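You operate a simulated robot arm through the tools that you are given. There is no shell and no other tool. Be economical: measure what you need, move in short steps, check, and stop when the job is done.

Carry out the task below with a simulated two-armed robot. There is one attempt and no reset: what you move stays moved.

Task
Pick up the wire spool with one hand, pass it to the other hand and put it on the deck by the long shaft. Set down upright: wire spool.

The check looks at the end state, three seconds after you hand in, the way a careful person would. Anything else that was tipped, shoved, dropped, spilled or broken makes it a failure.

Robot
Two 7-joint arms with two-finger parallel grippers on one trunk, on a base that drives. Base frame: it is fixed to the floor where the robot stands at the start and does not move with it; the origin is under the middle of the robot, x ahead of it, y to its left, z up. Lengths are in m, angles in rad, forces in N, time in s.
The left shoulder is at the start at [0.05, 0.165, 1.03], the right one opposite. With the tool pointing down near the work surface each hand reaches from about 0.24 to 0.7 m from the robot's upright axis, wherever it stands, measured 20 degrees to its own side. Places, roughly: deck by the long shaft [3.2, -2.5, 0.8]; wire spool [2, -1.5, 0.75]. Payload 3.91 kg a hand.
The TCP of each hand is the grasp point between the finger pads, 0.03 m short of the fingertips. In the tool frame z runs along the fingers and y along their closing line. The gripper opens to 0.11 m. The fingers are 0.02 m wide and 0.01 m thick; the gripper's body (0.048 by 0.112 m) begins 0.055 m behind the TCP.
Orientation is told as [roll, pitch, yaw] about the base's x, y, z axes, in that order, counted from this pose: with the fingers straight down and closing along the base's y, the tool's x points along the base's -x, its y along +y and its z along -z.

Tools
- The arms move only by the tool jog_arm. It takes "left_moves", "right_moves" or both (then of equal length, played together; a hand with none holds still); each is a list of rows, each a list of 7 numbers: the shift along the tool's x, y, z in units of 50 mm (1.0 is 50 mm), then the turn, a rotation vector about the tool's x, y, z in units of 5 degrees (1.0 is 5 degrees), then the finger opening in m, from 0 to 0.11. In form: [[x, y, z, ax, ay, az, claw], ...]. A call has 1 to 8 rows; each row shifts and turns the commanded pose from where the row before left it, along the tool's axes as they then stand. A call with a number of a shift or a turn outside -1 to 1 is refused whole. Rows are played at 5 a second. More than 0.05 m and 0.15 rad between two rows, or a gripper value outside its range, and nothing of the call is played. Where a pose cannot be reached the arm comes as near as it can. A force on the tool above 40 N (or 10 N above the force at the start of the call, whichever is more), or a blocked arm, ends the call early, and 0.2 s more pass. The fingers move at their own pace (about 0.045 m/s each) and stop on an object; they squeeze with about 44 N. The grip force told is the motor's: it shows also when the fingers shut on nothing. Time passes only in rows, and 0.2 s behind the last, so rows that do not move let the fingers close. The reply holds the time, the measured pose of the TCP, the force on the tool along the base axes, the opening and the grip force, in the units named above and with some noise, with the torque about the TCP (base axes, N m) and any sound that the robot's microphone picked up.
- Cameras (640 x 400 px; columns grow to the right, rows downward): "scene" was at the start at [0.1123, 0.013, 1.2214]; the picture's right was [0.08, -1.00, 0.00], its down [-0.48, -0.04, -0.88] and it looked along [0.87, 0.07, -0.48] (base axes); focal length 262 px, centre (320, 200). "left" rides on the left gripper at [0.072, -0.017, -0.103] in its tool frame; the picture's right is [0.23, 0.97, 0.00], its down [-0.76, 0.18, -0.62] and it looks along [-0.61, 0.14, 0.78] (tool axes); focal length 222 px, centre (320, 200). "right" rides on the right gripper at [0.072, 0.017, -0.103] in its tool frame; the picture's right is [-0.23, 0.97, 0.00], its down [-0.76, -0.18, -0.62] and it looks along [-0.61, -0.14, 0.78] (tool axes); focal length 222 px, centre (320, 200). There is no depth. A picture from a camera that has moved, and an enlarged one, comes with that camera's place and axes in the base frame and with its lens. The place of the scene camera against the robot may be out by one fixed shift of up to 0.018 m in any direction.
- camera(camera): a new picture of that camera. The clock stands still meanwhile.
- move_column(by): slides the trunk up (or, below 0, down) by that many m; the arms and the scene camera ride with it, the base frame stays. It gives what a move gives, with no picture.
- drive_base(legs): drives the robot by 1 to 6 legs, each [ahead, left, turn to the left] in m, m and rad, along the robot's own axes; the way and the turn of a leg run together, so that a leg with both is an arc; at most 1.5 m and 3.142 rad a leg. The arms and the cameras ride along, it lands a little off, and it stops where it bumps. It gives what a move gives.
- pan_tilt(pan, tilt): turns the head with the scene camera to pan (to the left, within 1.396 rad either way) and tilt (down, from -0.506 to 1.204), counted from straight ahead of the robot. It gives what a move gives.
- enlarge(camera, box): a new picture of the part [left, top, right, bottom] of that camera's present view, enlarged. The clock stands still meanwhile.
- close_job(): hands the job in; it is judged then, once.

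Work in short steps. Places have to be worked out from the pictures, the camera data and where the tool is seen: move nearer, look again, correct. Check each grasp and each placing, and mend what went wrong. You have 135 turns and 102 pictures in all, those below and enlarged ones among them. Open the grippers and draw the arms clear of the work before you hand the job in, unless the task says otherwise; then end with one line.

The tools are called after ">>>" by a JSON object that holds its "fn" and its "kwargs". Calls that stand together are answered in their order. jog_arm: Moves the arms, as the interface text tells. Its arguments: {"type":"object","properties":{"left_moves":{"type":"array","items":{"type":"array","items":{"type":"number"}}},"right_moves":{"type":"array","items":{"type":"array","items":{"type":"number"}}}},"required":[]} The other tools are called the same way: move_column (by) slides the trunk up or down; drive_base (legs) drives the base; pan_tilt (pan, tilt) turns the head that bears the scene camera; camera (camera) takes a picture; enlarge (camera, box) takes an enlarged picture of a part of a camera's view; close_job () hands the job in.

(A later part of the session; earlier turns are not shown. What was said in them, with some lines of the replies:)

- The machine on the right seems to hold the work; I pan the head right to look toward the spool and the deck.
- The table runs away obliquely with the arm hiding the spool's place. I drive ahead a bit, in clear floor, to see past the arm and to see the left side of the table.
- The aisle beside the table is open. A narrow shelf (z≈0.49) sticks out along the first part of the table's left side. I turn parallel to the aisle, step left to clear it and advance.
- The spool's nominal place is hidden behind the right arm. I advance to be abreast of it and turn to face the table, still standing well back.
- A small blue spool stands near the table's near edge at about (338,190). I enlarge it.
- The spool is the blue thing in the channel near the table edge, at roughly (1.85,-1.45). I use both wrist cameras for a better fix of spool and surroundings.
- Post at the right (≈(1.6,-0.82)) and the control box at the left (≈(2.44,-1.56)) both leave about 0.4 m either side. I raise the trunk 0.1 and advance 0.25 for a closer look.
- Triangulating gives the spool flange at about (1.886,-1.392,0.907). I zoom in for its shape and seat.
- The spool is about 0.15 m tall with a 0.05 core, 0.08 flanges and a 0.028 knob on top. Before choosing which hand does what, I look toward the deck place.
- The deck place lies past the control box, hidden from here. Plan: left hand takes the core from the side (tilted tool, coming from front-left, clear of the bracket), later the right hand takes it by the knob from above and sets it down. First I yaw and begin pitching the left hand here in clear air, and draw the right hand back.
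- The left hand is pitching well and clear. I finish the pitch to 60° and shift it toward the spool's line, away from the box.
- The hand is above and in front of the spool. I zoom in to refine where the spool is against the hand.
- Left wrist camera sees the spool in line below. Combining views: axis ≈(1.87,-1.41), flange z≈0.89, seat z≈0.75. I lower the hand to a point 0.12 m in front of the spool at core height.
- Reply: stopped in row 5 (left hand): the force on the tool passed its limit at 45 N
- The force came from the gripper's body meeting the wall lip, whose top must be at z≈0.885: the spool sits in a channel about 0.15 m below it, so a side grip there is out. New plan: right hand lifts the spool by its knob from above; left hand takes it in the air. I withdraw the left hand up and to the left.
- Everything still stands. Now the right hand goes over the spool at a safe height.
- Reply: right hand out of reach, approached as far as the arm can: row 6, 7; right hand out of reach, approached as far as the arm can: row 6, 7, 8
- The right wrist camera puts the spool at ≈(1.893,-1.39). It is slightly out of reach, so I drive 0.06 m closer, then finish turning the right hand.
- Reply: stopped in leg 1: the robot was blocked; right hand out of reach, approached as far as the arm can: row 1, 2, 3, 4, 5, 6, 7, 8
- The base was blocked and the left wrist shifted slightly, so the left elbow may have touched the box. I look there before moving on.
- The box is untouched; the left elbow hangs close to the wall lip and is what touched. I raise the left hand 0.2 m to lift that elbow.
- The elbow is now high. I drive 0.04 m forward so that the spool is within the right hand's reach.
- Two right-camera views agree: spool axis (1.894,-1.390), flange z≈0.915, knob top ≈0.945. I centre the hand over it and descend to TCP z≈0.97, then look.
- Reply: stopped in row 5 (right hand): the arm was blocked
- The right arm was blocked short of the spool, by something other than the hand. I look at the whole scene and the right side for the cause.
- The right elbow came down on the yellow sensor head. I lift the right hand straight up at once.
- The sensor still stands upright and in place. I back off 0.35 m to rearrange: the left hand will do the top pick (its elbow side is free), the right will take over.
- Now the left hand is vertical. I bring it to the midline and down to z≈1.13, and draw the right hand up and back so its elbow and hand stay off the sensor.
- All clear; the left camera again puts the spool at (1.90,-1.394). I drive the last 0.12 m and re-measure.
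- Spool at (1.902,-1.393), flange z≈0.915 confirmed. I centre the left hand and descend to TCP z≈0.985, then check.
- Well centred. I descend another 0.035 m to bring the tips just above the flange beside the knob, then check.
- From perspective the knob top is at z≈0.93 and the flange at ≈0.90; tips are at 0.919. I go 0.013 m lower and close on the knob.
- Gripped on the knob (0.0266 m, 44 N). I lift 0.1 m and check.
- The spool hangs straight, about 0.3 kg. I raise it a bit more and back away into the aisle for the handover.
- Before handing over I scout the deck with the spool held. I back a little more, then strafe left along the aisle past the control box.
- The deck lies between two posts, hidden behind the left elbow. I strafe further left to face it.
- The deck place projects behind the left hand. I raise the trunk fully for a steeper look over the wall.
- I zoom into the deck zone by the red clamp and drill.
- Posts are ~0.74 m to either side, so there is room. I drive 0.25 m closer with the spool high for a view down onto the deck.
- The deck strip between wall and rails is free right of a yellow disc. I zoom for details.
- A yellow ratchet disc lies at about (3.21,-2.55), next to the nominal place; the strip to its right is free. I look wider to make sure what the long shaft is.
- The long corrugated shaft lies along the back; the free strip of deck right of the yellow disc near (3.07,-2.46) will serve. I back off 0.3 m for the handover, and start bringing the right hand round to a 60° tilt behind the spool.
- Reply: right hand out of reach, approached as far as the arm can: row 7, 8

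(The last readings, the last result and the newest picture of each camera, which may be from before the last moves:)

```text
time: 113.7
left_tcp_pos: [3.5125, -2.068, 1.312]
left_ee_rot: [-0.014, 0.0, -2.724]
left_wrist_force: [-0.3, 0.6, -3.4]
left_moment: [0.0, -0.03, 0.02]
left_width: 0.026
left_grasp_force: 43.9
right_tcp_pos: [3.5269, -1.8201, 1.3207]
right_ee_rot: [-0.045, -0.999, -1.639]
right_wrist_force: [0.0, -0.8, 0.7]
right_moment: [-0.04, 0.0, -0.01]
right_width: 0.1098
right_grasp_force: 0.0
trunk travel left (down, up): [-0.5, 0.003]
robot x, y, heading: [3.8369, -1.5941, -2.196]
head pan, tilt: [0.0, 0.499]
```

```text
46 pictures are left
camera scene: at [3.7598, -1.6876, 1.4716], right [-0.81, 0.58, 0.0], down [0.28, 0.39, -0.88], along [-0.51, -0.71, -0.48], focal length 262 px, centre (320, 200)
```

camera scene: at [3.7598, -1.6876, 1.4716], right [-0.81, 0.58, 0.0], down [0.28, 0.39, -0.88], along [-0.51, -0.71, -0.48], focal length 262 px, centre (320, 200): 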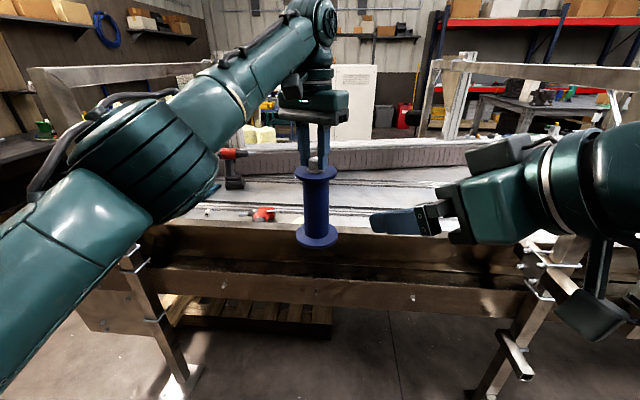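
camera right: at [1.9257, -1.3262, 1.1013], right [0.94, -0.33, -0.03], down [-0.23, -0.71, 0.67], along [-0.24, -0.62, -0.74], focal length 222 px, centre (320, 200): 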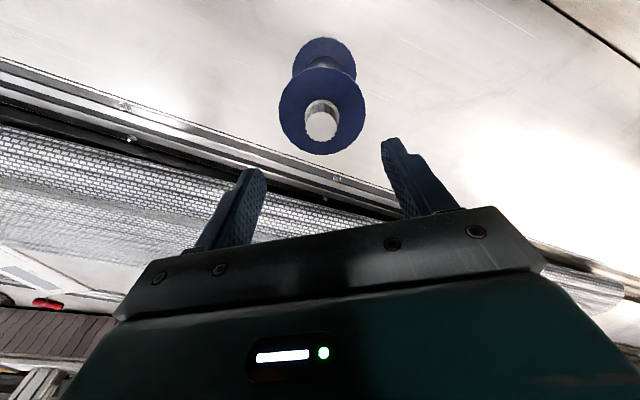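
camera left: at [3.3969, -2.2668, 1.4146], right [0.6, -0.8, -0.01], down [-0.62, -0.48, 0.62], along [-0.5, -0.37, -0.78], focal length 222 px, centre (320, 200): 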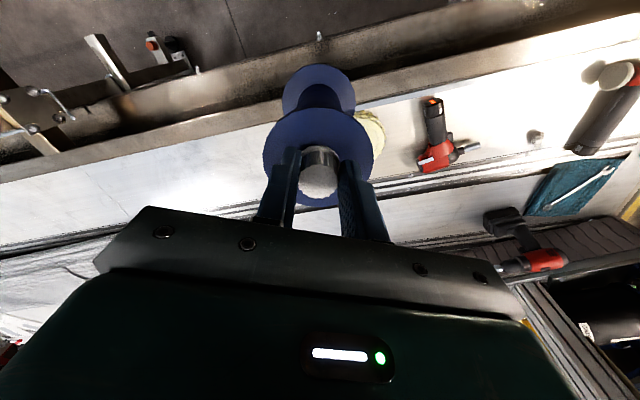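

The right hand is tilted ~57° and faces the spool. I bring it down to core height with 0.1 m still to go.

>>> {"fn": "jog_arm", "kwargs": {"right_moves": [[0.04, 0, 0.7, 0, 0, 0, 0.09], [0.04, 0, 0.7, 0, 0, 0, 0.09], [0.04, 0, 0.7, 0, 0, 0, 0.09], [0.04, 0, 0.7, 0, 0, 0, 0.09], [0.04, 0, 0.7, 0, 0, 0, 0.09]]}}

>>> {"fn": "camera", "kwargs": {"camera": "right"}}

>>> {"fn": "camera", "kwargs": {"camera": "scene"}}

```text
time: 114.9
left_tcp_pos: [3.513, -2.0679, 1.3119]
left_ee_rot: [-0.014, 0.001, -2.723]
left_wrist_force: [-0.4, -0.5, -3.0]
left_moment: [0.04, 0.0, 0.03]
left_width: 0.0261
left_grasp_force: 43.8
right_tcp_pos: [3.5087, -1.9624, 1.2189]
right_ee_rot: [-0.045, -1.0, -1.637]
right_wrist_force: [-0.2, -0.4, -0.7]
right_moment: [-0.01, 0.0, 0.01]
right_width: 0.09
right_grasp_force: 0.1
trunk travel left (down, up): [-0.5, 0.003]
robot x, y, heading: [3.8367, -1.5961, -2.196]
head pan, tilt: [0.0, 0.499]
```

```text
45 pictures are left
camera right: at [3.539, -1.8396, 1.2122], right [0.96, -0.22, 0.17], down [-0.14, 0.13, 0.98], along [-0.24, -0.97, 0.09], focal length 222 px, centre (320, 200)
```

right: 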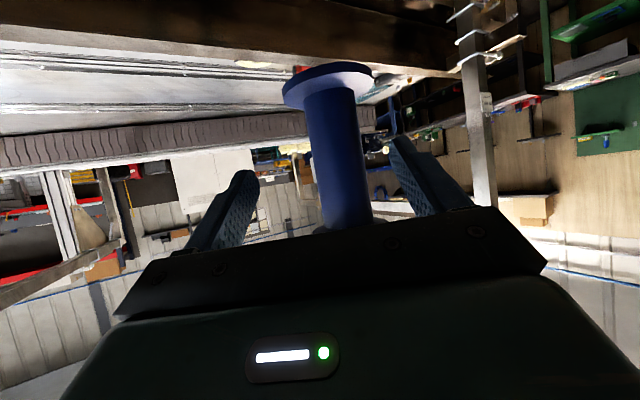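

```text
44 pictures are left
camera scene: at [3.7596, -1.6883, 1.4716], right [-0.81, 0.58, 0.0], down [0.28, 0.39, -0.88], along [-0.51, -0.71, -0.48], focal length 262 px, centre (320, 200)
```

scene: 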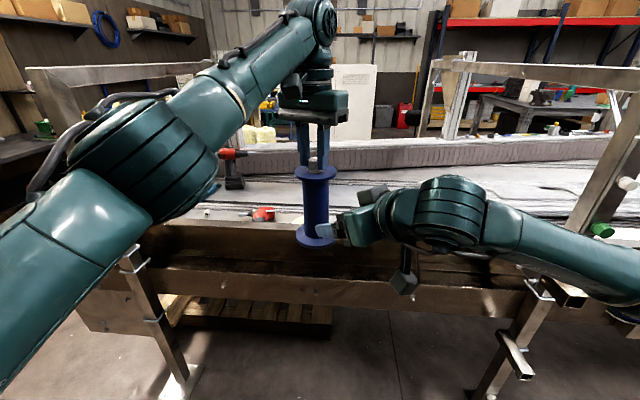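

The spool core stands between the fingers, 1 cm to the +y side. I advance 0.105 m along the horizontal, slightly lower, with the fingers open.

>>> {"fn": "jog_arm", "kwargs": {"right_moves": [[-0.32, 0.12, 0.62, 0, 0, 0, 0.09], [-0.32, 0.12, 0.62, 0, 0, 0, 0.09], [-0.32, 0.05, 0.62, 0, 0, 0, 0.09]]}}

>>> {"fn": "camera", "kwargs": {"camera": "right"}}

>>> {"fn": "enlarge", "kwargs": {"camera": "scene", "box": [240, 80, 480, 260]}}

```text
time: 115.7
left_tcp_pos: [3.5126, -2.0683, 1.3112]
left_ee_rot: [-0.012, 0.001, -2.724]
left_wrist_force: [0.1, 0.7, -3.7]
left_moment: [0.01, -0.02, 0.01]
left_width: 0.0261
left_grasp_force: 43.9
right_tcp_pos: [3.5112, -2.0656, 1.2076]
right_ee_rot: [-0.045, -1.001, -1.637]
right_wrist_force: [0.2, 0.3, -0.8]
right_moment: [0.0, 0.03, -0.02]
right_width: 0.0901
right_grasp_force: 0.0
trunk travel left (down, up): [-0.5, 0.003]
robot x, y, heading: [3.8371, -1.5992, -2.197]
head pan, tilt: [0.0, 0.499]
```

```text
43 pictures are left
camera right: at [3.5423, -1.9434, 1.2022], right [0.96, -0.22, 0.17], down [-0.14, 0.13, 0.98], along [-0.24, -0.97, 0.09], focal length 222 px, centre (320, 200)
```

right: 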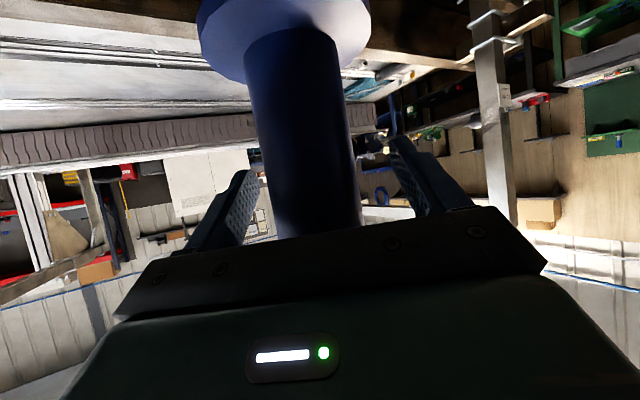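

```text
2.22 times, centred on (360, 170) of scene
camera zoom: at [3.7599, -1.6886, 1.4715], right [-0.81, 0.58, 0.0], down [0.28, 0.39, -0.88], along [-0.51, -0.71, -0.48], focal length 582 px, centre (231, 267)
```

zoom: 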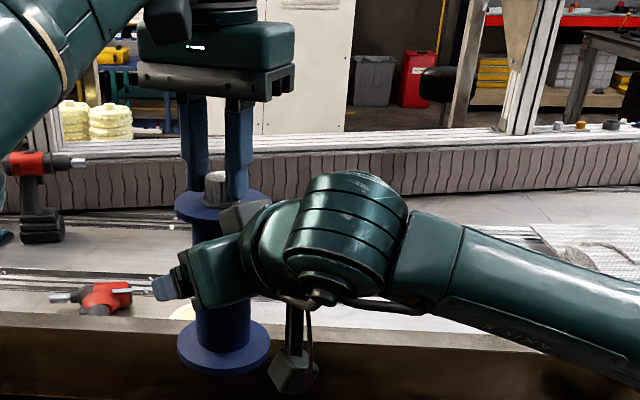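

The core sits between the fingers, ~6 mm off centre. I shift by that and close the right hand on the core.

>>> {"fn": "jog_arm", "kwargs": {"right_moves": [[0, -0.12, 0, 0, 0, 0, 0.09], [0, 0, 0, 0, 0, 0, 0.045], [0, 0, 0, 0, 0, 0, 0.03], [0, 0, 0, 0, 0, 0, 0.03], [0, 0, 0, 0, 0, 0, 0.03]]}}

>>> {"fn": "camera", "kwargs": {"camera": "right"}}

```text
time: 116.9
left_tcp_pos: [3.512, -2.0674, 1.3115]
left_ee_rot: [-0.013, -0.001, -2.727]
left_wrist_force: [-5.8, 0.6, -3.7]
left_moment: [0.16, 0.77, -0.03]
left_width: 0.0261
left_grasp_force: 44.2
right_tcp_pos: [3.5063, -2.0649, 1.2082]
right_ee_rot: [-0.042, -1.0, -1.637]
right_wrist_force: [5.7, 0.0, -0.7]
right_moment: [-0.17, -0.17, 0.05]
right_width: 0.0499
right_grasp_force: 44.5
trunk travel left (down, up): [-0.5, 0.003]
robot x, y, heading: [3.8393, -1.5979, -2.194]
head pan, tilt: [0.0, 0.499]
```

```text
41 pictures are left
camera right: at [3.5372, -1.9417, 1.2027], right [0.96, -0.22, 0.17], down [-0.14, 0.13, 0.98], along [-0.24, -0.97, 0.09], focal length 222 px, centre (320, 200)
```

right: 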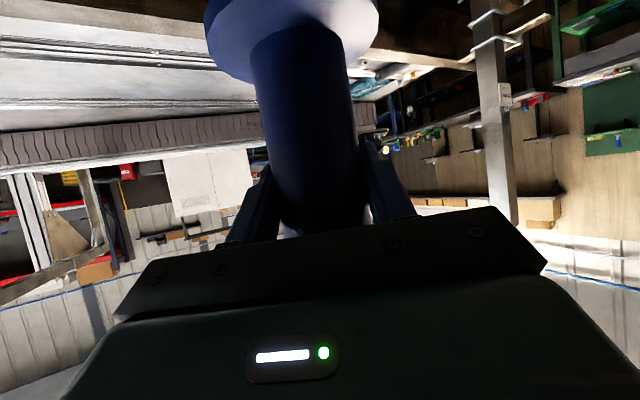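

Both hands hold (core width 0.050). I relieve the small side force, then open the left hand and lift it clear.

>>> {"fn": "jog_arm", "kwargs": {"left_moves": [[0, 0, 0, 0, 0, 0, 0.01], [0, 0, 0, 0, 0, 0, 0.05], [0, 0, 0, 0, 0, 0, 0.06], [0, 0, -0.5, 0, 0, 0, 0.06], [0, 0, -0.5, 0, 0, 0, 0.06], [0, 0, -0.7, 0, 0, 0, 0.06]], "right_moves": [[0, 0.07, 0, 0, 0, 0, 0.03], [0, 0, 0, 0, 0, 0, 0.03], [0, 0, 0, 0, 0, 0, 0.03], [0, 0, 0, 0, 0, 0, 0.03], [0, 0, 0, 0, 0, 0, 0.03], [0, 0, 0, 0, 0, 0, 0.03]]}}

>>> {"fn": "camera", "kwargs": {"camera": "scene"}}

```text
time: 118.3
left_tcp_pos: [3.5331, -2.0502, 1.3702]
left_ee_rot: [-0.011, 0.0, -2.725]
left_wrist_force: [0.5, -0.1, -1.2]
left_moment: [-0.01, -0.01, -0.01]
left_width: 0.0599
left_grasp_force: 0.0
left hand out of reach, approached as far as the arm can: row 4, 5, 6
right_tcp_pos: [3.5103, -2.0659, 1.2087]
right_ee_rot: [-0.044, -1.0, -1.64]
right_wrist_force: [0.7, -0.2, 0.1]
right_moment: [0.01, -0.02, 0.0]
right_width: 0.0502
right_grasp_force: 44.0
trunk travel left (down, up): [-0.5, 0.003]
robot x, y, heading: [3.8333, -1.5944, -2.193]
head pan, tilt: [0.0, 0.499]
```

```text
40 pictures are left
camera scene: at [3.7597, -1.687, 1.4716], right [-0.81, 0.58, 0.0], down [0.28, 0.39, -0.88], along [-0.51, -0.71, -0.48], focal length 262 px, centre (320, 200)
```

scene: 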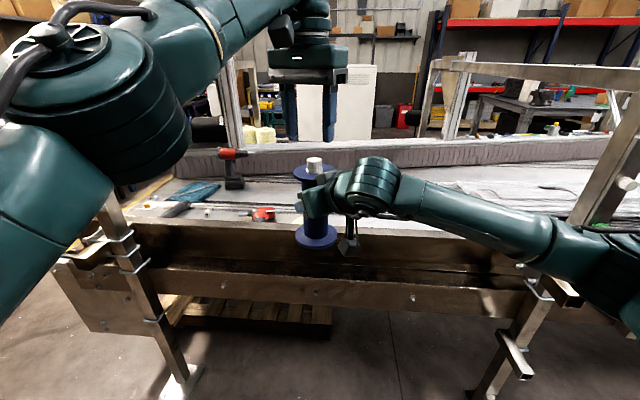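

The right hand holds the spool alone: handover done. I retract the left hand and, still in free air before the wall, lower the right hand 0.25 m to see where its elbow goes.

>>> {"fn": "jog_arm", "kwargs": {"left_moves": [[0.74, 0.48, 0, 0, 0, 0, 0.06], [0.74, 0.48, 0, 0, 0, 0, 0.06], [0.74, 0.48, 0, 0, 0, 0, 0.06], [0.74, 0.48, 0, 0, 0, 0, 0.06], [0.74, 0.48, 0, 0, 0, 0, 0.06], [0, 0, 0, 0, 0, 0, 0.06]], "right_moves": [[0.7, 0, 0.45, 0, 0, 0, 0.03], [0.7, 0, 0.45, 0, 0, 0, 0.03], [0.7, 0, 0.45, 0, 0, 0, 0.03], [0.7, 0, 0.45, 0, 0, 0, 0.03], [0.7, 0, 0.45, 0, 0, 0, 0.03], [0.7, 0, 0.45, 0, 0, 0, 0.03]]}}

>>> {"fn": "pan_tilt", "kwargs": {"pan": -0.4, "tilt": 0.65}}

>>> {"fn": "camera", "kwargs": {"camera": "scene"}}

```text
time: 119.7
left_tcp_pos: [3.7488, -2.0846, 1.3702]
left_ee_rot: [-0.009, 0.003, -2.725]
left_wrist_force: [0.5, -0.4, 0.2]
left_moment: [0.02, -0.03, -0.01]
left_width: 0.06
left_grasp_force: 0.0
right_tcp_pos: [3.5031, -2.0656, 0.9991]
right_ee_rot: [-0.042, -0.996, -1.637]
right_wrist_force: [-0.5, 0.2, -0.1]
right_moment: [0.0, -0.02, 0.02]
right_width: 0.0498
right_grasp_force: 44.1
right hand out of reach, approached as far as the arm can: row 6
trunk travel left (down, up): [-0.5, 0.003]
robot x, y, heading: [3.8388, -1.5963, -2.189]
head pan, tilt: [0.0, 0.499]
```

```text
time: 120.6
left_tcp_pos: [3.7492, -2.0847, 1.3699]
left_ee_rot: [-0.012, 0.001, -2.725]
left_wrist_force: [-0.2, 1.0, 0.0]
left_moment: [-0.03, -0.01, 0.02]
left_width: 0.0601
left_grasp_force: 0.1
right_tcp_pos: [3.5039, -2.0657, 1.0]
right_ee_rot: [-0.042, -0.998, -1.639]
right_wrist_force: [-0.1, 0.2, 0.7]
right_moment: [0.01, -0.01, -0.01]
right_width: 0.0497
right_grasp_force: 43.7
trunk travel left (down, up): [-0.5, 0.003]
robot x, y, heading: [3.8368, -1.5943, -2.193]
head pan, tilt: [-0.4, 0.649]
```

```text
39 pictures are left
camera scene: at [3.7387, -1.659, 1.4583], right [-0.52, 0.85, 0.0], down [0.52, 0.32, -0.8], along [-0.68, -0.42, -0.6], focal length 262 px, centre (320, 200)
```

scene: 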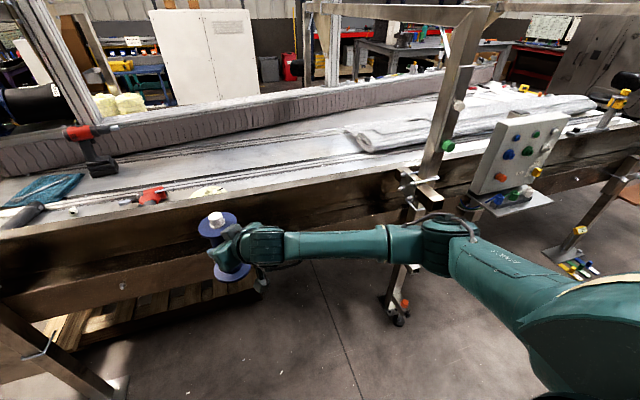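

With the tilt fixed, the forearm would run just over the wall lip, so I swing the hand about the vertical by 30° to the left. Then hand and forearm will lie along the strip rather than across the lip. I check the result.

>>> {"fn": "jog_arm", "kwargs": {"right_moves": [[0, 0, 0, -0.84, 0, -0.54, 0.03], [0, 0, 0, -0.84, 0, -0.54, 0.03], [0, 0, 0, -0.84, 0, -0.54, 0.03], [0, 0, 0, -0.84, 0, -0.54, 0.03], [0, 0, 0, -0.84, 0, -0.54, 0.03], [0, 0, 0, -0.84, 0, -0.54, 0.03]]}}

>>> {"fn": "camera", "kwargs": {"camera": "scene"}}

```text
time: 122.0
left_tcp_pos: [3.7506, -2.0866, 1.3694]
left_ee_rot: [-0.012, -0.001, -2.724]
left_wrist_force: [0.2, 0.5, -0.1]
left_moment: [0.02, 0.03, 0.01]
left_width: 0.0599
left_grasp_force: 0.0
right_tcp_pos: [3.5057, -2.0674, 1.001]
right_ee_rot: [-0.042, -0.986, -1.117]
right_wrist_force: [0.3, -0.1, -0.8]
right_moment: [-0.03, 0.03, -0.01]
right_width: 0.0494
right_grasp_force: 44.3
trunk travel left (down, up): [-0.5, 0.003]
robot x, y, heading: [3.838, -1.5971, -2.193]
head pan, tilt: [-0.4, 0.649]
```

```text
38 pictures are left
camera scene: at [3.7402, -1.6598, 1.4582], right [-0.52, 0.85, 0.0], down [0.51, 0.32, -0.8], along [-0.68, -0.41, -0.6], focal length 262 px, centre (320, 200)
```

scene: 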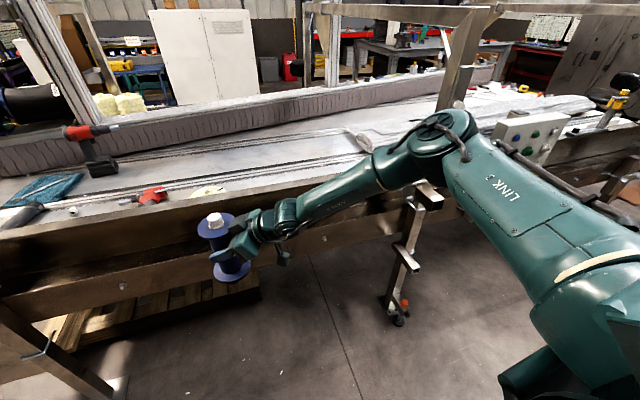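

The elbow is now high and the forearm slopes down along the hand. I strafe right to the free spot and drive forward part of the way with the spool base still above the lip.

>>> {"fn": "drive_base", "kwargs": {"legs": [[0, -0.11, 0], [0.33, 0, 0]]}}

>>> {"fn": "camera", "kwargs": {"camera": "scene"}}

```text
time: 125.4
left_tcp_pos: [3.4643, -2.2914, 1.3713]
left_ee_rot: [-0.011, 0.0, -2.725]
left_wrist_force: [-0.3, -0.3, -0.6]
left_moment: [0.02, -0.02, -0.02]
left_width: 0.06
left_grasp_force: 0.0
right_tcp_pos: [3.2188, -2.2718, 1.0005]
right_ee_rot: [-0.038, -0.987, -1.122]
right_wrist_force: [-0.5, 0.4, 0.0]
right_moment: [0.01, -0.02, 0.03]
right_width: 0.0493
right_grasp_force: 43.8
trunk travel left (down, up): [-0.5, 0.003]
robot x, y, heading: [3.5559, -1.8017, -2.196]
head pan, tilt: [-0.4, 0.649]
```

```text
37 pictures are left
camera scene: at [3.4545, -1.8658, 1.4582], right [-0.52, 0.85, 0.0], down [0.52, 0.32, -0.8], along [-0.68, -0.41, -0.61], focal length 262 px, centre (320, 200)
```

scene: 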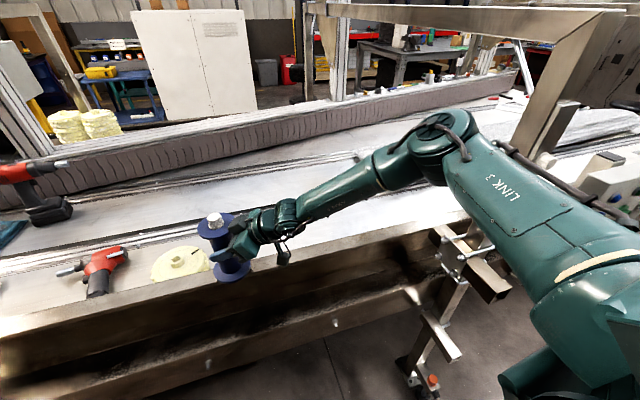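

Passing the post with room to spare. I advance 0.17 m more and look down at the spool, disc and lip.

>>> {"fn": "drive_base", "kwargs": {"legs": [[0.16, 0, 0]]}}

>>> {"fn": "pan_tilt", "kwargs": {"pan": -0.1, "tilt": 0.85}}

>>> {"fn": "camera", "kwargs": {"camera": "scene"}}

>>> {"fn": "camera", "kwargs": {"camera": "right"}}

```text
time: 126.8
left_tcp_pos: [3.371, -2.4208, 1.3703]
left_ee_rot: [-0.013, 0.0, -2.725]
left_wrist_force: [0.9, -0.7, 0.2]
left_moment: [0.0, -0.01, 0.01]
left_width: 0.0599
left_grasp_force: 0.1
right_tcp_pos: [3.1274, -2.4001, 0.9999]
right_ee_rot: [-0.037, -0.988, -1.123]
right_wrist_force: [0.3, 0.0, 0.0]
right_moment: [0.01, 0.0, 0.0]
right_width: 0.0494
right_grasp_force: 44.0
trunk travel left (down, up): [-0.5, 0.003]
robot x, y, heading: [3.4623, -1.932, -2.191]
head pan, tilt: [-0.4, 0.649]
```

```text
time: 127.6
left_tcp_pos: [3.3719, -2.4189, 1.3712]
left_ee_rot: [-0.012, 0.002, -2.726]
left_wrist_force: [-0.3, 0.6, 0.5]
left_moment: [0.01, 0.0, 0.01]
left_width: 0.0601
left_grasp_force: 0.0
right_tcp_pos: [3.1266, -2.3986, 1.0008]
right_ee_rot: [-0.039, -0.986, -1.124]
right_wrist_force: [0.4, 0.3, 0.4]
right_moment: [0.01, 0.01, -0.02]
right_width: 0.0494
right_grasp_force: 43.3
trunk travel left (down, up): [-0.5, 0.003]
robot x, y, heading: [3.4617, -1.9315, -2.193]
head pan, tilt: [-0.099, 0.85]
```

```text
36 pictures are left
camera scene: at [3.385, -2.0065, 1.4417], right [-0.75, 0.66, 0.0], down [0.5, 0.56, -0.66], along [-0.44, -0.49, -0.75], focal length 262 px, centre (320, 200)
```

scene: 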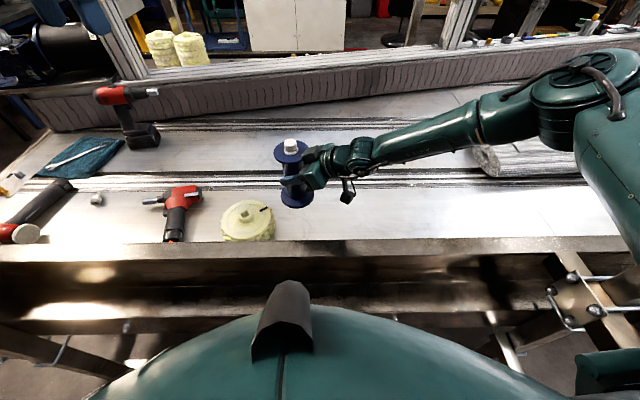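

```text
35 pictures are left
camera right: at [3.0923, -2.2777, 0.9966], right [0.94, 0.28, 0.17], down [-0.18, 0.03, 0.98], along [0.27, -0.96, 0.08], focal length 222 px, centre (320, 200)
```

right: 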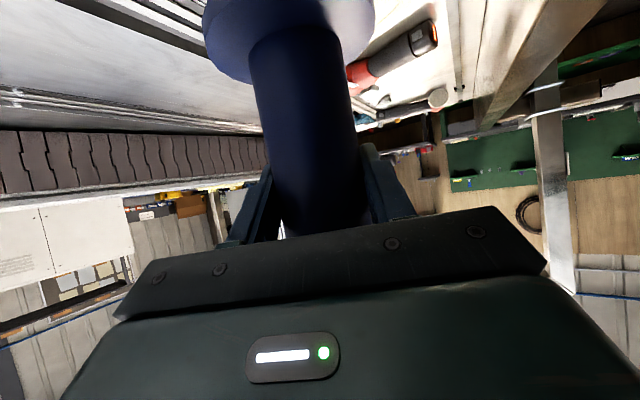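

The spool would land about 3 cm from the disc and close to the lip. I shift it 0.06 m deeper and 0.02 m right, while still high, then lower the trunk 0.12 m.

>>> {"fn": "jog_arm", "kwargs": {"right_moves": [[-0.06, -0.62, 0.09, 0, 0, 0, 0.03], [-0.06, -0.62, 0.09, 0, 0, 0, 0.03]]}}

>>> {"fn": "move_column", "kwargs": {"by": -0.11}}

>>> {"fn": "camera", "kwargs": {"camera": "scene"}}

```text
time: 128.2
left_tcp_pos: [3.3701, -2.4188, 1.3707]
left_ee_rot: [-0.011, -0.001, -2.727]
left_wrist_force: [-0.1, -0.3, -0.5]
left_moment: [0.01, 0.02, 0.01]
left_width: 0.06
left_grasp_force: 0.1
right_tcp_pos: [3.0738, -2.4341, 1.002]
right_ee_rot: [-0.038, -0.988, -1.12]
right_wrist_force: [-0.2, 0.4, -0.6]
right_moment: [0.01, 0.0, 0.01]
right_width: 0.0493
right_grasp_force: 44.1
trunk travel left (down, up): [-0.5, 0.003]
robot x, y, heading: [3.4608, -1.934, -2.194]
head pan, tilt: [-0.099, 0.85]
```

```text
time: 129.7
left_tcp_pos: [3.3722, -2.4191, 1.2612]
left_ee_rot: [-0.009, -0.001, -2.725]
left_wrist_force: [-0.8, -0.4, 0.2]
left_moment: [0.03, 0.0, -0.01]
left_width: 0.06
left_grasp_force: 0.1
right_tcp_pos: [3.0758, -2.435, 0.8922]
right_ee_rot: [-0.039, -0.988, -1.121]
right_wrist_force: [-0.1, 0.3, -0.6]
right_moment: [0.03, 0.01, 0.0]
right_width: 0.0495
right_grasp_force: 44.0
trunk travel left (down, up): [-0.39, 0.113]
robot x, y, heading: [3.4622, -1.9325, -2.196]
head pan, tilt: [-0.099, 0.85]
```

```text
34 pictures are left
camera scene: at [3.3851, -2.0065, 1.3317], right [-0.75, 0.66, 0.0], down [0.5, 0.56, -0.66], along [-0.44, -0.49, -0.75], focal length 262 px, centre (320, 200)
```

scene: 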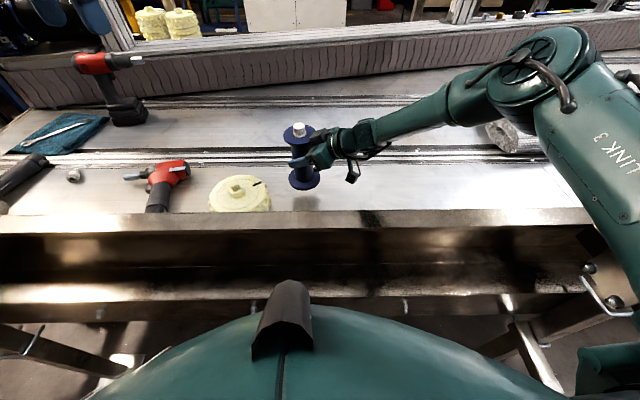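

Shadow and spool show about 5 cm to go. I zoom to check the gap and the spool's uprightness.

>>> {"fn": "enlarge", "kwargs": {"camera": "scene", "box": [200, 100, 420, 240]}}

```text
2.86 times, centred on (310, 170) of scene
camera zoom: at [3.3851, -2.0065, 1.3317], right [-0.75, 0.66, 0.0], down [0.5, 0.56, -0.66], along [-0.44, -0.49, -0.75], focal length 748 px, centre (349, 286)
```

zoom: 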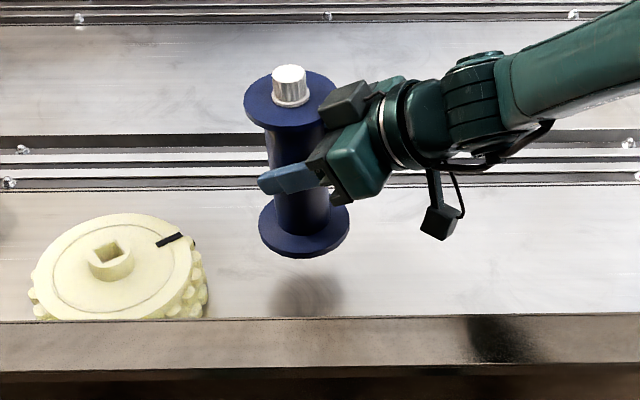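

Clear of the disc by ~7 cm and upright. I lower 0.045 m by the arm in small rows and watch the force.

>>> {"fn": "jog_arm", "kwargs": {"right_moves": [[0.2, 0, 0.13, 0, 0, 0, 0.03], [0.2, 0, 0.13, 0, 0, 0, 0.03], [0.2, 0, 0.13, 0, 0, 0, 0.03], [0.08, 0, 0.055, 0, 0, 0, 0.03], [0, 0, 0, 0, 0, 0, 0.03]]}}

>>> {"fn": "enlarge", "kwargs": {"camera": "scene", "box": [200, 100, 420, 240]}}

```text
time: 130.8
left_tcp_pos: [3.3722, -2.4184, 1.2604]
left_ee_rot: [-0.01, 0.0, -2.726]
left_wrist_force: [-0.1, -0.8, 0.1]
left_moment: [-0.02, 0.0, 0.0]
left_width: 0.0601
left_grasp_force: 0.0
right_tcp_pos: [3.0745, -2.4357, 0.8525]
right_ee_rot: [-0.04, -0.989, -1.125]
right_wrist_force: [0.7, 0.7, -0.4]
right_moment: [0.0, 0.01, -0.01]
right_width: 0.0493
right_grasp_force: 44.0
trunk travel left (down, up): [-0.39, 0.113]
robot x, y, heading: [3.4616, -1.9309, -2.198]
head pan, tilt: [-0.099, 0.85]
```

```text
2.86 times, centred on (310, 170) of scene
camera zoom: at [3.385, -2.0067, 1.3316], right [-0.75, 0.66, 0.0], down [0.5, 0.56, -0.66], along [-0.44, -0.49, -0.75], focal length 748 px, centre (349, 286)
```

zoom: 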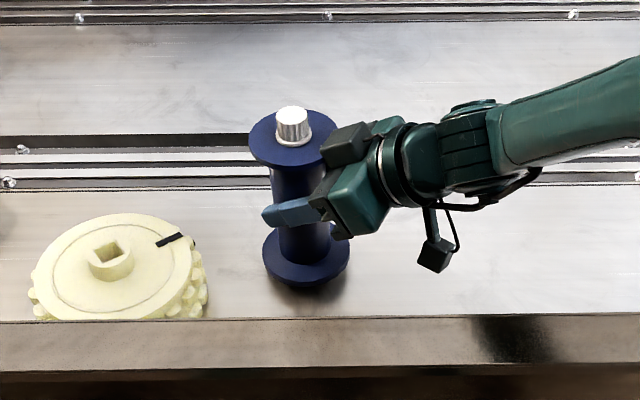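

About 1 cm above the deck. I creep down in 4 mm rows.

>>> {"fn": "jog_arm", "kwargs": {"right_moves": [[0.067, 0, 0.044, 0, 0, 0, 0.03], [0.067, 0, 0.044, 0, 0, 0, 0.03], [0.067, 0, 0.044, 0, 0, 0, 0.03], [0, 0, 0, 0, 0, 0, 0.03]]}}

>>> {"fn": "enlarge", "kwargs": {"camera": "scene", "box": [240, 120, 360, 240]}}

```text
time: 131.8
left_tcp_pos: [3.3726, -2.419, 1.2605]
left_ee_rot: [-0.01, -0.001, -2.726]
left_wrist_force: [-0.2, 0.3, 0.5]
left_moment: [-0.01, 0.04, 0.0]
left_width: 0.0598
left_grasp_force: 0.0
right_tcp_pos: [3.0748, -2.4346, 0.8385]
right_ee_rot: [-0.038, -0.987, -1.125]
right_wrist_force: [-1.0, 0.6, -1.2]
right_moment: [0.0, 0.0, 0.0]
right_width: 0.0493
right_grasp_force: 44.3
trunk travel left (down, up): [-0.39, 0.113]
robot x, y, heading: [3.4618, -1.9284, -2.196]
head pan, tilt: [-0.099, 0.85]
```

```text
3.33 times, centred on (300, 180) of scene
camera zoom: at [3.385, -2.0067, 1.3316], right [-0.75, 0.66, 0.0], down [0.5, 0.56, -0.66], along [-0.44, -0.49, -0.75], focal length 873 px, centre (387, 267)
```

zoom: 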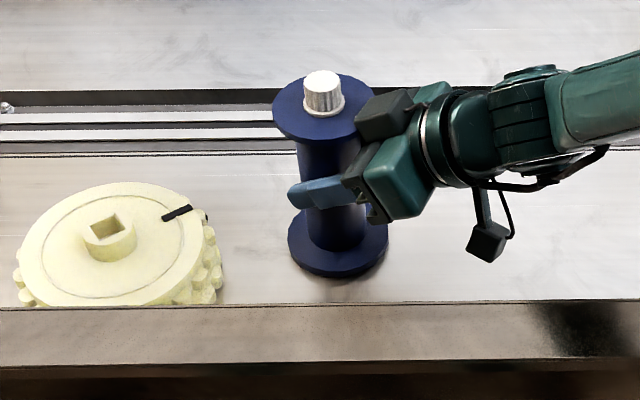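

No contact force yet; I keep creeping down.

>>> {"fn": "jog_arm", "kwargs": {"right_moves": [[0.05, 0, 0.033, 0, 0, 0, 0.03], [0.05, 0, 0.033, 0, 0, 0, 0.03], [0.05, 0, 0.033, 0, 0, 0, 0.03], [0, 0, 0, 0, 0, 0, 0.03]]}}

```text
time: 132.8
left_tcp_pos: [3.3735, -2.4159, 1.2611]
left_ee_rot: [-0.009, -0.003, -2.726]
left_wrist_force: [-0.3, -0.6, -0.3]
left_moment: [-0.01, 0.0, -0.04]
left_width: 0.0599
left_grasp_force: 0.1
right_tcp_pos: [3.0732, -2.4359, 0.8375]
right_ee_rot: [-0.045, -0.997, -1.118]
right_wrist_force: [-1.9, 1.8, 24.9]
right_moment: [-0.38, -1.04, -0.05]
right_width: 0.0492
right_grasp_force: 44.2
trunk travel left (down, up): [-0.39, 0.113]
robot x, y, heading: [3.4637, -1.9287, -2.196]
head pan, tilt: [-0.099, 0.85]
```

Contact at 25 N upward: the spool is on the deck. I relax upward ~6 mm of command and then open.

>>> {"fn": "jog_arm", "kwargs": {"right_moves": [[-0.1, 0, -0.066, 0, 0, 0, 0.03], [0, 0, 0, 0, 0, 0, 0.03]]}}

>>> {"fn": "enlarge", "kwargs": {"camera": "scene", "box": [240, 120, 360, 240]}}

```text
time: 133.4
left_tcp_pos: [3.3728, -2.4177, 1.2607]
left_ee_rot: [-0.011, -0.002, -2.727]
left_wrist_force: [0.2, -0.7, -0.4]
left_moment: [-0.02, 0.02, 0.01]
left_width: 0.0602
left_grasp_force: 0.0
right_tcp_pos: [3.0747, -2.434, 0.837]
right_ee_rot: [-0.042, -0.989, -1.121]
right_wrist_force: [-1.5, -4.1, 10.8]
right_moment: [-0.76, -0.43, -0.21]
right_width: 0.0492
right_grasp_force: 44.2
trunk travel left (down, up): [-0.39, 0.113]
robot x, y, heading: [3.4604, -1.9316, -2.196]
head pan, tilt: [-0.099, 0.85]
```

```text
3.33 times, centred on (300, 180) of scene
camera zoom: at [3.3858, -2.0058, 1.3317], right [-0.75, 0.66, 0.0], down [0.5, 0.56, -0.66], along [-0.44, -0.49, -0.75], focal length 873 px, centre (387, 267)
```

zoom: 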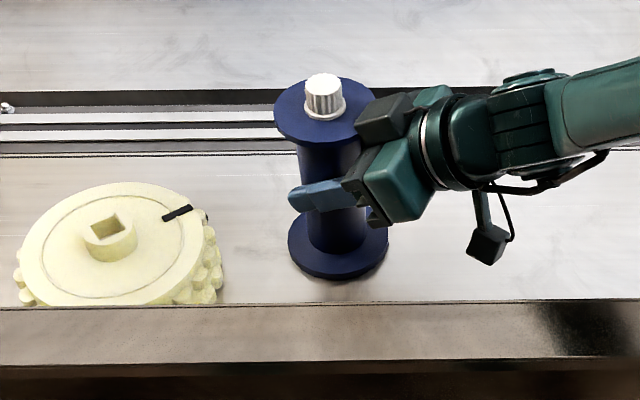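

Resting and upright. I open the right hand fully, slide back horizontally 3 cm, then out along the tool axis.

>>> {"fn": "jog_arm", "kwargs": {"right_moves": [[0, 0, 0, 0, 0, 0, 0.06], [0, 0, 0, 0, 0, 0, 0.09], [0, 0, 0, 0, 0, 0, 0.11], [0, 0, 0, 0, 0, 0, 0.11], [0, 0, 0, 0, 0, 0, 0.11], [0.33, 0, -0.5, 0, 0, 0, 0.11], [0, 0, -0.5, 0, 0, 0, 0.11]]}}

>>> {"fn": "camera", "kwargs": {"camera": "scene"}}

```text
time: 135.1
left_tcp_pos: [3.3724, -2.4195, 1.2603]
left_ee_rot: [-0.01, 0.0, -2.727]
left_wrist_force: [0.1, 0.2, 0.4]
left_moment: [-0.02, 0.01, -0.01]
left_width: 0.06
left_grasp_force: 0.1
right_tcp_pos: [3.0543, -2.3892, 0.8509]
right_ee_rot: [-0.038, -0.989, -1.123]
right_wrist_force: [-0.1, 0.0, 0.2]
right_moment: [-0.01, -0.02, 0.02]
right_width: 0.1098
right_grasp_force: 0.0
trunk travel left (down, up): [-0.39, 0.113]
robot x, y, heading: [3.4641, -1.9265, -2.196]
head pan, tilt: [-0.099, 0.85]
```

```text
29 pictures are left
camera scene: at [3.3853, -2.0061, 1.3317], right [-0.75, 0.66, 0.0], down [0.5, 0.56, -0.66], along [-0.44, -0.49, -0.75], focal length 262 px, centre (320, 200)
```

scene: 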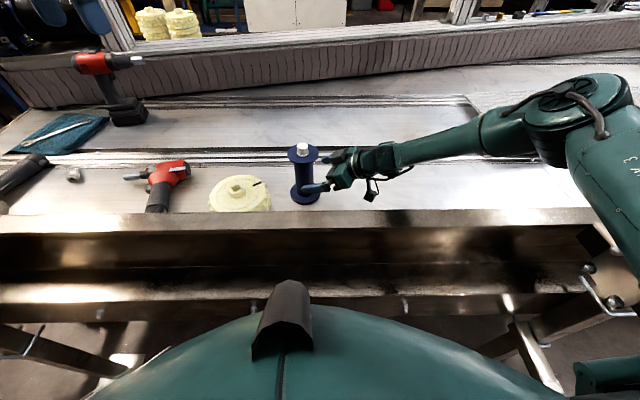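

The spool stands by itself. I draw the hand out along its axis and then straight up.

>>> {"fn": "jog_arm", "kwargs": {"right_moves": [[0, 0, -0.5, 0, 0, 0, 0.11], [0, 0, -0.6, 0, 0, 0, 0.11], [0, 0, -0.6, 0, 0, 0, 0.11], [-0.4, 0, -0.6, 0, 0, 0, 0.11], [-0.7, 0, -0.5, 0, 0, 0, 0.11], [-0.7, 0, -0.5, 0, 0, 0, 0.11], [-0.7, 0, -0.5, 0, 0, 0, 0.11]]}}

>>> {"fn": "move_column", "kwargs": {"by": 0.1}}

>>> {"fn": "camera", "kwargs": {"camera": "scene"}}

```text
time: 136.7
left_tcp_pos: [3.374, -2.4192, 1.2611]
left_ee_rot: [-0.01, -0.001, -2.725]
left_wrist_force: [0.0, -0.3, -0.7]
left_moment: [0.0, 0.0, 0.02]
left_width: 0.06
left_grasp_force: 0.0
right_tcp_pos: [3.0225, -2.3055, 1.0592]
right_ee_rot: [-0.041, -0.991, -1.119]
right_wrist_force: [0.3, 0.0, -0.1]
right_moment: [-0.02, 0.01, -0.01]
right_width: 0.1101
right_grasp_force: 0.0
trunk travel left (down, up): [-0.39, 0.113]
robot x, y, heading: [3.46, -1.93, -2.195]
head pan, tilt: [-0.099, 0.85]
```

```text
time: 138.0
left_tcp_pos: [3.3733, -2.4194, 1.3612]
left_ee_rot: [-0.011, 0.001, -2.727]
left_wrist_force: [-1.2, 1.1, -0.7]
left_moment: [-0.01, 0.0, 0.0]
left_width: 0.0601
left_grasp_force: 0.1
right_tcp_pos: [3.0206, -2.3066, 1.1591]
right_ee_rot: [-0.039, -0.994, -1.122]
right_wrist_force: [0.2, 0.1, -0.4]
right_moment: [0.0, 0.03, -0.02]
right_width: 0.11
right_grasp_force: 0.1
trunk travel left (down, up): [-0.49, 0.013]
robot x, y, heading: [3.4648, -1.931, -2.196]
head pan, tilt: [-0.099, 0.85]
```

```text
28 pictures are left
camera scene: at [3.3851, -2.0065, 1.4316], right [-0.75, 0.66, 0.0], down [0.5, 0.56, -0.66], along [-0.44, -0.49, -0.75], focal length 262 px, centre (320, 200)
```

scene: 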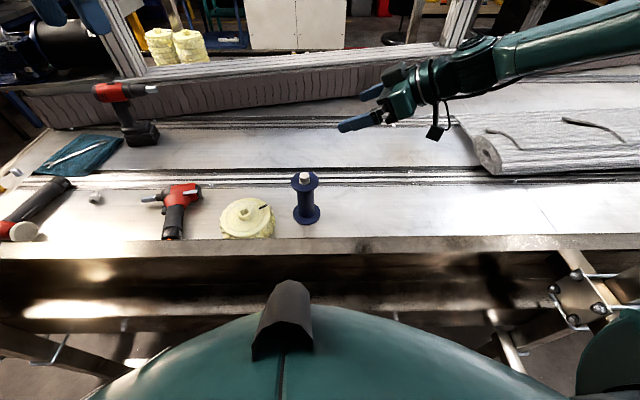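

The spool stands upright on the deck, free of the disc. I check the right elbow against the post before backing off.

>>> {"fn": "pan_tilt", "kwargs": {"pan": -0.8, "tilt": 0.4}}

>>> {"fn": "camera", "kwargs": {"camera": "scene"}}

```text
time: 139.1
left_tcp_pos: [3.3722, -2.4196, 1.3601]
left_ee_rot: [-0.009, 0.001, -2.726]
left_wrist_force: [0.7, 0.3, -0.4]
left_moment: [0.02, 0.0, 0.04]
left_width: 0.06
left_grasp_force: 0.0
right_tcp_pos: [3.0215, -2.3057, 1.1593]
right_ee_rot: [-0.037, -0.993, -1.122]
right_wrist_force: [0.4, 0.3, 0.1]
right_moment: [0.03, -0.02, -0.04]
right_width: 0.11
right_grasp_force: 0.1
trunk travel left (down, up): [-0.49, 0.013]
robot x, y, heading: [3.4633, -1.9287, -2.192]
head pan, tilt: [-0.799, 0.4]
```

```text
27 pictures are left
camera scene: at [3.3454, -1.9614, 1.4708], right [-0.15, 0.99, 0.0], down [0.39, 0.06, -0.92], along [-0.91, -0.14, -0.39], focal length 262 px, centre (320, 200)
```

scene: 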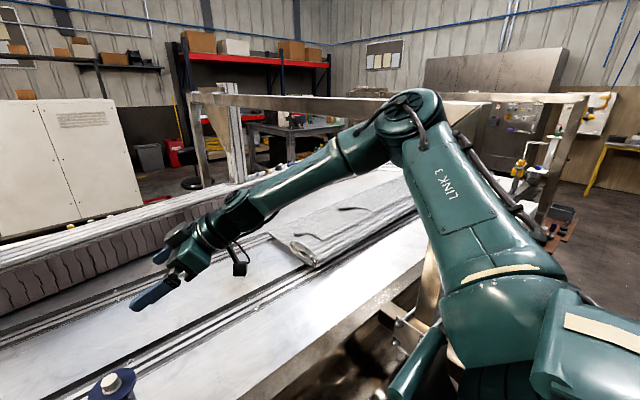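

The elbow is ~0.1 m inside the post line; I back away with a little left drift to widen that, then take a final look.

>>> {"fn": "drive_base", "kwargs": {"legs": [[-0.35, 0.1, 0]]}}

>>> {"fn": "pan_tilt", "kwargs": {"pan": -0.1, "tilt": 0.6}}

>>> {"fn": "camera", "kwargs": {"camera": "scene"}}

```text
time: 141.4
left_tcp_pos: [3.6584, -2.1942, 1.3607]
left_ee_rot: [-0.01, -0.001, -2.722]
left_wrist_force: [1.1, 0.4, 0.9]
left_moment: [0.0, 0.03, 0.01]
left_width: 0.0602
left_grasp_force: 0.1
right_tcp_pos: [3.3076, -2.0819, 1.1586]
right_ee_rot: [-0.039, -0.995, -1.119]
right_wrist_force: [-0.7, -0.9, -0.5]
right_moment: [-0.01, 0.0, 0.0]
right_width: 0.1099
right_grasp_force: 0.2
trunk travel left (down, up): [-0.49, 0.013]
robot x, y, heading: [3.7424, -1.7074, -2.191]
head pan, tilt: [-0.799, 0.4]
```

```text
time: 142.4
left_tcp_pos: [3.6592, -2.194, 1.3604]
left_ee_rot: [-0.011, 0.001, -2.723]
left_wrist_force: [0.2, -0.7, 1.1]
left_moment: [-0.03, -0.03, -0.01]
left_width: 0.0599
left_grasp_force: 0.1
right_tcp_pos: [3.3069, -2.083, 1.1585]
right_ee_rot: [-0.039, -0.993, -1.12]
right_wrist_force: [0.0, -0.5, -0.2]
right_moment: [0.01, 0.0, 0.0]
right_width: 0.11
right_grasp_force: 0.1
trunk travel left (down, up): [-0.49, 0.013]
robot x, y, heading: [3.7461, -1.7035, -2.193]
head pan, tilt: [-0.099, 0.6]
```

```text
26 pictures are left
camera scene: at [3.6633, -1.7891, 1.4526], right [-0.75, 0.66, 0.0], down [0.37, 0.42, -0.83], along [-0.55, -0.62, -0.56], focal length 262 px, centre (320, 200)
```

scene: 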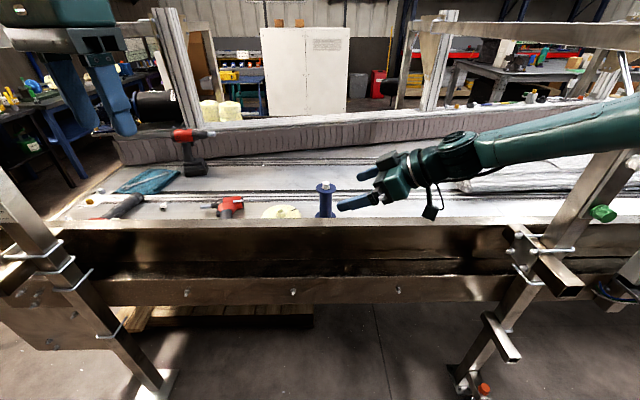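

The spool stands upright on the deck strip, nothing around it has moved, both grippers are open and clear. I hand in.

>>> {"fn": "close_job", "kwargs": {}}

```text
The job is handed in.
```

The wire spool was picked up with the left hand, passed to the right hand, and set upright on the deck at about (3.07, -2.43), in the free strip beside the yellow disc and roughly 0.14 m from the listed point.
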